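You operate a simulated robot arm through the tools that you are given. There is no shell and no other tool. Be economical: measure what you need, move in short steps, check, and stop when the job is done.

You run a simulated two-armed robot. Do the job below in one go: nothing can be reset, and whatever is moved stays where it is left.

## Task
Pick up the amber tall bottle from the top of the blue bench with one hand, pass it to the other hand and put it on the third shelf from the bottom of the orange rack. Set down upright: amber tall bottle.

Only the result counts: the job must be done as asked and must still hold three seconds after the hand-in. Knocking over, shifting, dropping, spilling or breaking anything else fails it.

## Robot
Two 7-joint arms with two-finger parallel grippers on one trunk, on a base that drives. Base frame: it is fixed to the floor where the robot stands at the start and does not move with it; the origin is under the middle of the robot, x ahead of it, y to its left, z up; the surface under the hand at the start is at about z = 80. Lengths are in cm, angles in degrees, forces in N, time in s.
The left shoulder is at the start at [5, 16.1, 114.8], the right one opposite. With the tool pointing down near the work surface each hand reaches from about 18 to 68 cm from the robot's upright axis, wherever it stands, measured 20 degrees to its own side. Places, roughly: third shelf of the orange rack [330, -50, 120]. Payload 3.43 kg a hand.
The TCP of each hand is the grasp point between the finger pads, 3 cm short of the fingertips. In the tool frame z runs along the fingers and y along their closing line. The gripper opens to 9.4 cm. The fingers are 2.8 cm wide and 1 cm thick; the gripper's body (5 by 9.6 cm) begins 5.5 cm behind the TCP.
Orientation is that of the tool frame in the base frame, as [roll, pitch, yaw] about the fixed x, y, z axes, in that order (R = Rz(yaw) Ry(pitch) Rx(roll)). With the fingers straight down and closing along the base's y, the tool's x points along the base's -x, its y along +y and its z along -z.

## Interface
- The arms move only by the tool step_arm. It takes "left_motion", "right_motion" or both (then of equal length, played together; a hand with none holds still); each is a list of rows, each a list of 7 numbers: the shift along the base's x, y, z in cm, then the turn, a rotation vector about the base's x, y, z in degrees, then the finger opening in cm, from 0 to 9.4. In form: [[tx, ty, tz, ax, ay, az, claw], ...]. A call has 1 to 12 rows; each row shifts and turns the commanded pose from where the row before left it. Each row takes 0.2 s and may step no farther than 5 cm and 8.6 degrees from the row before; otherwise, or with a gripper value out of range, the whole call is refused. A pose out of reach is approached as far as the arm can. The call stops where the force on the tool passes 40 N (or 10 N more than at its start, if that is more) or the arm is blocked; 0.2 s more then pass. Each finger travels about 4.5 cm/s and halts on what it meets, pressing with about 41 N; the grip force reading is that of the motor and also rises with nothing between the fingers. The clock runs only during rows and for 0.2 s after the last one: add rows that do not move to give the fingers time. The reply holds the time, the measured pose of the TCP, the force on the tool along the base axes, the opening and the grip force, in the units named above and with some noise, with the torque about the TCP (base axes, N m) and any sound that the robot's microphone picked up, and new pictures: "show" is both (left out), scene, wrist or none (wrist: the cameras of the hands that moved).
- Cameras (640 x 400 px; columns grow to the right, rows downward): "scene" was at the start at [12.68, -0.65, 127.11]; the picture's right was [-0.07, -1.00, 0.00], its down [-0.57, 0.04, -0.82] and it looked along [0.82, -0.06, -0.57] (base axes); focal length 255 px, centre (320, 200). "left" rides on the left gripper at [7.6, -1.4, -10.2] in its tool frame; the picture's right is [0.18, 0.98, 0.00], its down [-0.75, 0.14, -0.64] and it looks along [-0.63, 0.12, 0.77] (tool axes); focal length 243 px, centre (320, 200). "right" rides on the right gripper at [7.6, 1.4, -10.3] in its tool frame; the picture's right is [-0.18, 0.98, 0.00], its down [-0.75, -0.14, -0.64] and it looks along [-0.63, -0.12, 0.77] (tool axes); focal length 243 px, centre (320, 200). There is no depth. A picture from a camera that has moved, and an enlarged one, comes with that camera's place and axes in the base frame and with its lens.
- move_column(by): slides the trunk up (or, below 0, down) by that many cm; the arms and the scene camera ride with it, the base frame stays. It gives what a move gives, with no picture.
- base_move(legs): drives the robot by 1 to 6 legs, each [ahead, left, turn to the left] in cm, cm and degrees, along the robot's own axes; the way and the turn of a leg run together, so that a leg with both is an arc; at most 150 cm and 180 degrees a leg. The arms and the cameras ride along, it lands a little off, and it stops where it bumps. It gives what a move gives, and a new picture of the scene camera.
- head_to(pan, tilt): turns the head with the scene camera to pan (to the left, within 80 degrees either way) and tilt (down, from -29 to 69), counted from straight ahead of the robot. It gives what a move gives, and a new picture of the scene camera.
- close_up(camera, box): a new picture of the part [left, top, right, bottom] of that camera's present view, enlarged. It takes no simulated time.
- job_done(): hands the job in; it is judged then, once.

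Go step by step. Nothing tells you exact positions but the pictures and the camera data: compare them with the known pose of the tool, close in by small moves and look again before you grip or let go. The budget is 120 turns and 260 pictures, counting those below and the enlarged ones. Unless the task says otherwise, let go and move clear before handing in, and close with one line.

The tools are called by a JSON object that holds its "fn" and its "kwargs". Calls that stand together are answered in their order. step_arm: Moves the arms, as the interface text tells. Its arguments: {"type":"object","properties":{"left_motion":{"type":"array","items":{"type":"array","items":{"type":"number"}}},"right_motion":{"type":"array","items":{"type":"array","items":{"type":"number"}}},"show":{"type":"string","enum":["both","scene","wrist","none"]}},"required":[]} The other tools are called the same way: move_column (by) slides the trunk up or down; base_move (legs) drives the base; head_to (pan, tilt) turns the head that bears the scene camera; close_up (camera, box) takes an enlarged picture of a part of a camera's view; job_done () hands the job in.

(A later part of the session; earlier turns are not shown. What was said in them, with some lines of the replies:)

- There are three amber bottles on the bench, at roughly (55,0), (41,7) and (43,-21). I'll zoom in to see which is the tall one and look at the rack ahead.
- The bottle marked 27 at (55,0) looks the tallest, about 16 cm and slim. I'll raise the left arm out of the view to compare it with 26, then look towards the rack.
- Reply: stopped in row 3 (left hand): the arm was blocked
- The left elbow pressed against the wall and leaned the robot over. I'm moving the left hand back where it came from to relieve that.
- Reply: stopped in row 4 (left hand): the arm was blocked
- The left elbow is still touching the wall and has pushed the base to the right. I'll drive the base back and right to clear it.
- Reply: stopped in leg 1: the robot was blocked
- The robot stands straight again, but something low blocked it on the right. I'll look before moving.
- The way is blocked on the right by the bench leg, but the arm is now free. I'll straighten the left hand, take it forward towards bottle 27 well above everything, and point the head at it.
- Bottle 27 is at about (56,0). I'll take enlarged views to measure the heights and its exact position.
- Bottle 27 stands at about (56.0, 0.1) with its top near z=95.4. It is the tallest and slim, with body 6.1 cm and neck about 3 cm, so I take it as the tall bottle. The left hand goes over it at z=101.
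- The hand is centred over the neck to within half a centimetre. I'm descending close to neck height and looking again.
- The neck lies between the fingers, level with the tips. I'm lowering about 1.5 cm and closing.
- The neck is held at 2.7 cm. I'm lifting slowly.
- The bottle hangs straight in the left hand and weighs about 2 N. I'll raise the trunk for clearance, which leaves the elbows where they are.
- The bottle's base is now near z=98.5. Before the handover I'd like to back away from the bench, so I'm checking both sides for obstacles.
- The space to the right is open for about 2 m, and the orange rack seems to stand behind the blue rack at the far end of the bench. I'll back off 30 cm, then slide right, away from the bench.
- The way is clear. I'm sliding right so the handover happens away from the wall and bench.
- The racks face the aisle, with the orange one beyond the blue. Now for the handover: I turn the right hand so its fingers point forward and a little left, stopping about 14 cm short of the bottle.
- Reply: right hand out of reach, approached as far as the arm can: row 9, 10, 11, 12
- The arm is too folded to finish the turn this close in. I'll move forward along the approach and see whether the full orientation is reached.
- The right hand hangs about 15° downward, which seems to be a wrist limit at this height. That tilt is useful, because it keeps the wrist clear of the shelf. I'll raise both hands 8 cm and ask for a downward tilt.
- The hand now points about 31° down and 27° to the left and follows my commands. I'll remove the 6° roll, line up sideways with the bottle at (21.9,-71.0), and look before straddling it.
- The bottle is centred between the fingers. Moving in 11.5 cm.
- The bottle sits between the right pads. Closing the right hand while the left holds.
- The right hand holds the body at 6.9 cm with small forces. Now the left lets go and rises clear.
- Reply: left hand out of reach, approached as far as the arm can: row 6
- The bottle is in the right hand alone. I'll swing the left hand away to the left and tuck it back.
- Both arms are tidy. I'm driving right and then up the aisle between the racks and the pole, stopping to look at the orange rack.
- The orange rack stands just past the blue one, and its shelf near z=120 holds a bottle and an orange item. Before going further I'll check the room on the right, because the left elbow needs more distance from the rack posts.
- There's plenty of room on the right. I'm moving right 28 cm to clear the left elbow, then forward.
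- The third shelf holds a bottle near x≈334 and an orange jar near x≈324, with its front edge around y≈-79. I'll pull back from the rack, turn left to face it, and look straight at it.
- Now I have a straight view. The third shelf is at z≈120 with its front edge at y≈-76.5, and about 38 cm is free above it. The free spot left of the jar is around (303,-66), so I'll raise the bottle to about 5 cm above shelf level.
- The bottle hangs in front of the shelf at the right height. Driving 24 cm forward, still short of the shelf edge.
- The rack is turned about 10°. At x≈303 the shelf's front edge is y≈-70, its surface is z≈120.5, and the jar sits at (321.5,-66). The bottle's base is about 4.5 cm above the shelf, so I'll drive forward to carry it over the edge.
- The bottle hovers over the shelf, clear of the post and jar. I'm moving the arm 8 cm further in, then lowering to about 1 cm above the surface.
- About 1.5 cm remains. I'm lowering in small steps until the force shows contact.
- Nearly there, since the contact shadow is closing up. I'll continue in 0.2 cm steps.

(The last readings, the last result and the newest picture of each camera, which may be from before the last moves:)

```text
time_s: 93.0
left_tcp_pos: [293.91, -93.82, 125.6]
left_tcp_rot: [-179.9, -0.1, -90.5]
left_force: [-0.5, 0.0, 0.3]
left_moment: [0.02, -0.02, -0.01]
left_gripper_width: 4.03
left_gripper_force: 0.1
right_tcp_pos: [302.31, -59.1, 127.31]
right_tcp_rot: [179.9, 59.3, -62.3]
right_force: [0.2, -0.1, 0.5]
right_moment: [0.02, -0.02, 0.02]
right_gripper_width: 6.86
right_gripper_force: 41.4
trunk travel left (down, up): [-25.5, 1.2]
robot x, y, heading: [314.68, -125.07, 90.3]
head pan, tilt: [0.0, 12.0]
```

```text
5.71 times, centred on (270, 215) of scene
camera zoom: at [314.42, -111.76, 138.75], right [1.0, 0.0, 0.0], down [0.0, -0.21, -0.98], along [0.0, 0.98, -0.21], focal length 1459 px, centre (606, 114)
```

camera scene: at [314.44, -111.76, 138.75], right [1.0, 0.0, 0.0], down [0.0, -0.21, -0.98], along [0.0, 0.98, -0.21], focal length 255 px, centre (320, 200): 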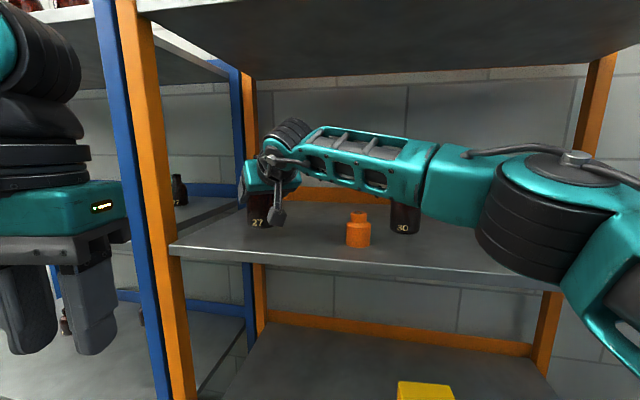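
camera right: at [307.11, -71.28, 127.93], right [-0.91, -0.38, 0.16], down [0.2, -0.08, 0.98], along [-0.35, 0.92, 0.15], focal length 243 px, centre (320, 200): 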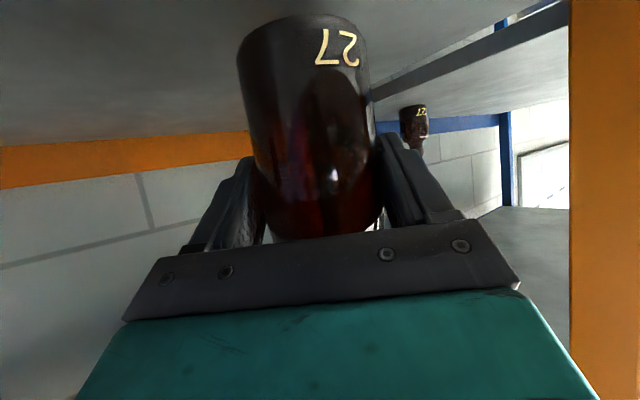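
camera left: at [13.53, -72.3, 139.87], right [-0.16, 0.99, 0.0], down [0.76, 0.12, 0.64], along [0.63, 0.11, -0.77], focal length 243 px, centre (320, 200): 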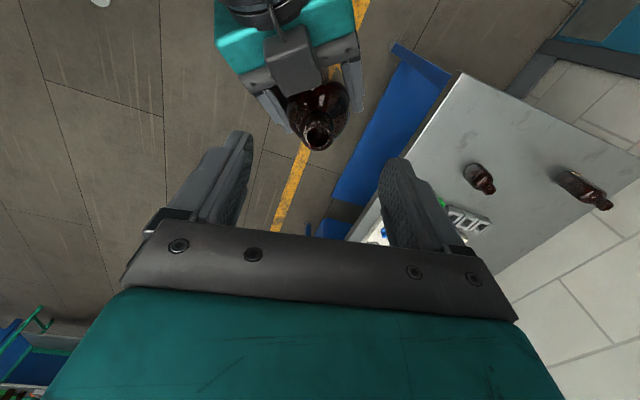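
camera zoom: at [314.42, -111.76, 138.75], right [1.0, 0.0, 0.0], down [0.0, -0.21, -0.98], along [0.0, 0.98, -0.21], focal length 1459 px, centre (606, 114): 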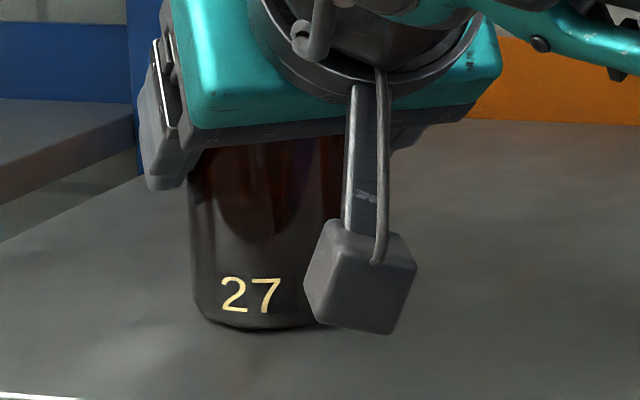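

Contact is made, because the weight is off the hand. Opening the fingers gently, without moving.

{"fn": "step_arm", "kwargs": {"right_motion": [[0, 0, -0.05, 0, 0, 0, 6.8], [0, 0, 0, 0, 0, 0, 7.1], [0, 0, 0, 0, 0, 0, 7.6], [0, 0, 0, 0, 0, 0, 8.4], [0, 0, 0, 0, 0, 0, 9.4], [0, 0, 0, 0, 0, 0, 9.4]]}}

{"fn": "close_up", "kwargs": {"camera": "scene", "box": [220, 180, 320, 250]}}

```text
time_s: 94.4
left_tcp_pos: [294.0, -93.93, 125.58]
left_tcp_rot: [-180.0, 0.0, -90.5]
left_force: [-0.1, -0.9, -0.1]
left_moment: [-0.01, -0.01, 0.02]
left_gripper_width: 4.01
left_gripper_force: 0.0
right_tcp_pos: [302.44, -59.16, 127.21]
right_tcp_rot: [179.9, 59.4, -62.2]
right_force: [1.1, 0.1, -0.3]
right_moment: [0.04, 0.03, -0.01]
right_gripper_width: 9.39
right_gripper_force: 0.1
trunk travel left (down, up): [-25.5, 1.2]
robot x, y, heading: [314.73, -125.06, 90.2]
head pan, tilt: [0.0, 12.0]
camera scene: at [314.43, -111.77, 138.75], right [1.0, 0.0, 0.0], down [0.0, -0.21, -0.98], along [0.0, 0.98, -0.21], focal length 255 px, centre (320, 200)
camera right: at [307.01, -71.15, 125.87], right [-0.91, -0.38, 0.16], down [0.2, -0.08, 0.98], along [-0.35, 0.92, 0.15], focal length 243 px, centre (320, 200)
```

scene: 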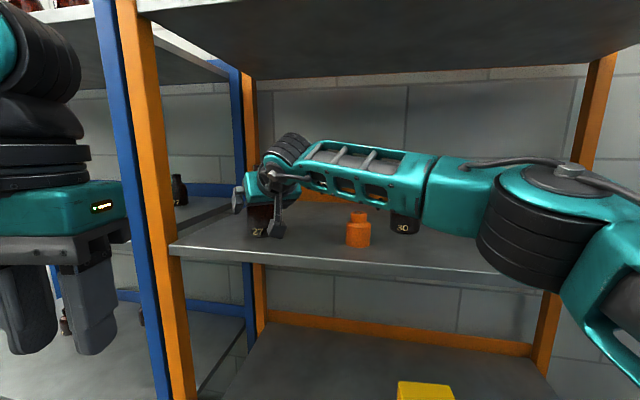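
right: 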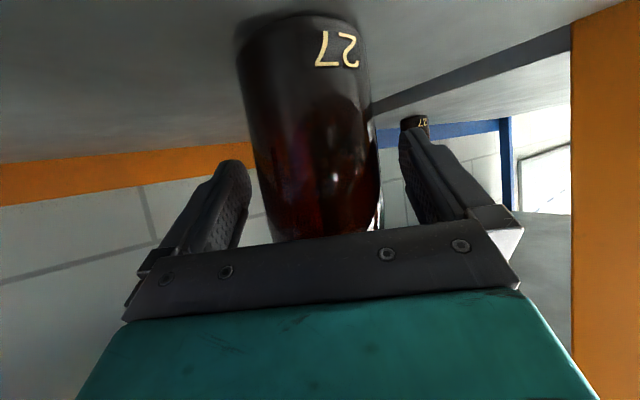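

```text
5.71 times, centred on (270, 215) of scene
camera zoom: at [314.43, -111.77, 138.75], right [1.0, 0.0, 0.0], down [0.0, -0.21, -0.98], along [0.0, 0.98, -0.21], focal length 1459 px, centre (606, 114)
```

zoom: 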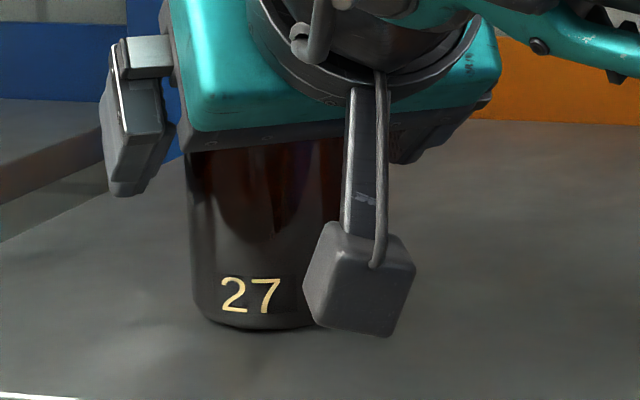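

The bottle stands on its own. I'm withdrawing straight back along the finger direction.

{"fn": "step_arm", "kwargs": {"right_motion": [[0.47, -0.89, 0, 0, 0, 0, 9.4], [0.93, -1.77, 0, 0, 0, 0, 9.4], [0.93, -1.77, 0, 0, 0, 0, 9.4], [0.93, -1.77, 0, 0, 0, 0, 9.4], [0.93, -1.77, 0, 0, 0, 0, 9.4], [0, 0, 0, 0, 0, 0, 9.4]]}}

```text
time_s: 95.8
left_tcp_pos: [293.87, -93.94, 125.68]
left_tcp_rot: [180.0, 0.0, -90.5]
left_force: [-0.8, -0.5, 0.4]
left_moment: [-0.02, 0.02, 0.01]
left_gripper_width: 4.01
left_gripper_force: 0.0
right_tcp_pos: [306.57, -67.14, 127.33]
right_tcp_rot: [179.9, 59.4, -62.4]
right_force: [-0.2, 0.2, 1.4]
right_moment: [0.0, -0.02, 0.0]
right_gripper_width: 9.39
right_gripper_force: 0.0
trunk travel left (down, up): [-25.5, 1.2]
robot x, y, heading: [314.46, -125.32, 90.3]
head pan, tilt: [0.0, 12.0]
camera scene: at [314.41, -111.75, 138.74], right [1.0, 0.0, 0.0], down [0.0, -0.21, -0.98], along [0.0, 0.98, -0.21], focal length 255 px, centre (320, 200)
camera right: at [311.19, -79.12, 126.02], right [-0.91, -0.38, 0.16], down [0.2, -0.08, 0.98], along [-0.35, 0.92, 0.15], focal length 243 px, centre (320, 200)
```

scene: 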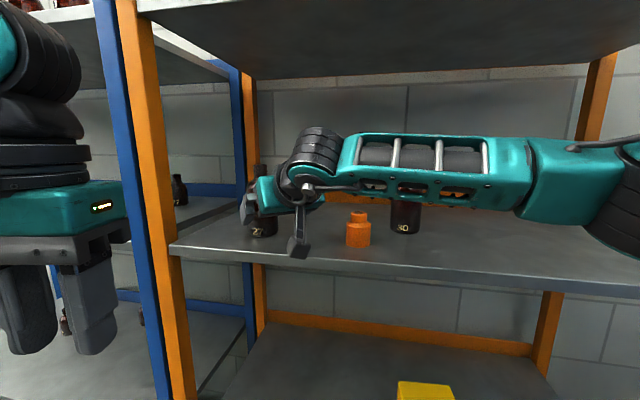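
right: 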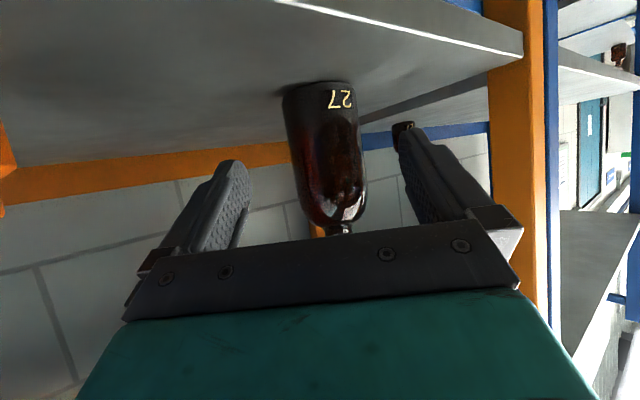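

The hand is clear of the bottle. Backing the base away to get a full view.

{"fn": "base_move", "kwargs": {"legs": [[-30, 0, 0]]}}

{"fn": "close_up", "kwargs": {"camera": "scene", "box": [190, 100, 470, 280]}}

{"fn": "close_up", "kwargs": {"camera": "right", "box": [0, 0, 640, 400]}}

```text
time_s: 97.9
left_tcp_pos: [294.01, -124.06, 125.59]
left_tcp_rot: [180.0, 0.0, -90.3]
left_force: [1.6, 0.1, -0.3]
left_moment: [0.0, 0.02, 0.02]
left_gripper_width: 4.02
left_gripper_force: 0.1
right_tcp_pos: [306.45, -97.24, 127.35]
right_tcp_rot: [179.9, 59.4, -62.2]
right_force: [0.0, -0.8, 1.0]
right_moment: [0.01, 0.02, 0.0]
right_gripper_width: 9.41
right_gripper_force: 0.2
trunk travel left (down, up): [-25.5, 1.2]
robot x, y, heading: [314.57, -155.25, 90.1]
head pan, tilt: [0.0, 12.0]
camera scene: at [314.51, -141.86, 138.75], right [1.0, 0.0, 0.0], down [0.0, -0.21, -0.98], along [0.0, 0.98, -0.21], focal length 255 px, centre (320, 200)
```

scene: 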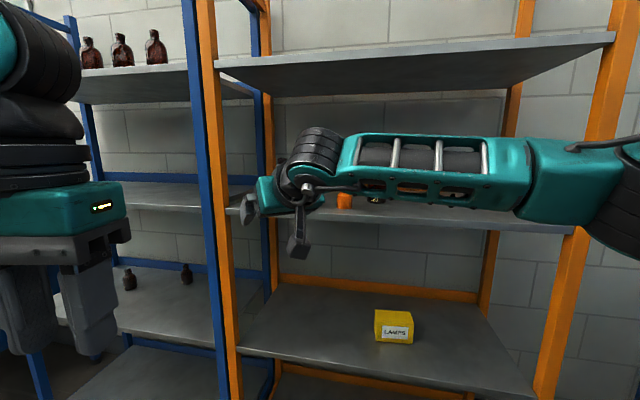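

```text
2.22 times, centred on (330, 190) of scene
camera zoom: at [314.51, -141.86, 138.75], right [1.0, 0.0, 0.0], down [0.0, -0.21, -0.98], along [0.0, 0.98, -0.21], focal length 567 px, centre (298, 222)
```

zoom: 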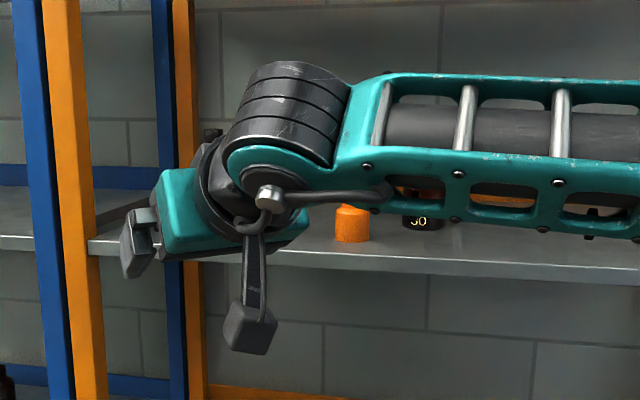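

```text
1.00 times, centred on (320, 200) of right (not enlarged: the box is as wide or as high as the picture)
camera zoom: at [311.2, -109.2, 126.03], right [-0.91, -0.38, 0.16], down [0.2, -0.08, 0.98], along [-0.35, 0.92, 0.15], focal length 243 px, centre (320, 200)
```

zoom: 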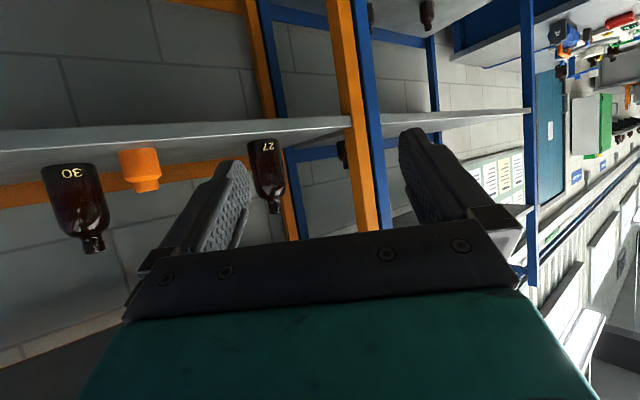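

Bottle 27 stands upright on the third shelf, left of the untouched jar and bottle 30. Both hands are clear, so I'm handing the job in.

{"fn": "job_done", "kwargs": {}}

```text
The job is handed in.
```

The amber tall bottle (marked 27) was passed from the left hand to the right and now stands upright on the third shelf of the orange rack; I saw nothing else disturbed.
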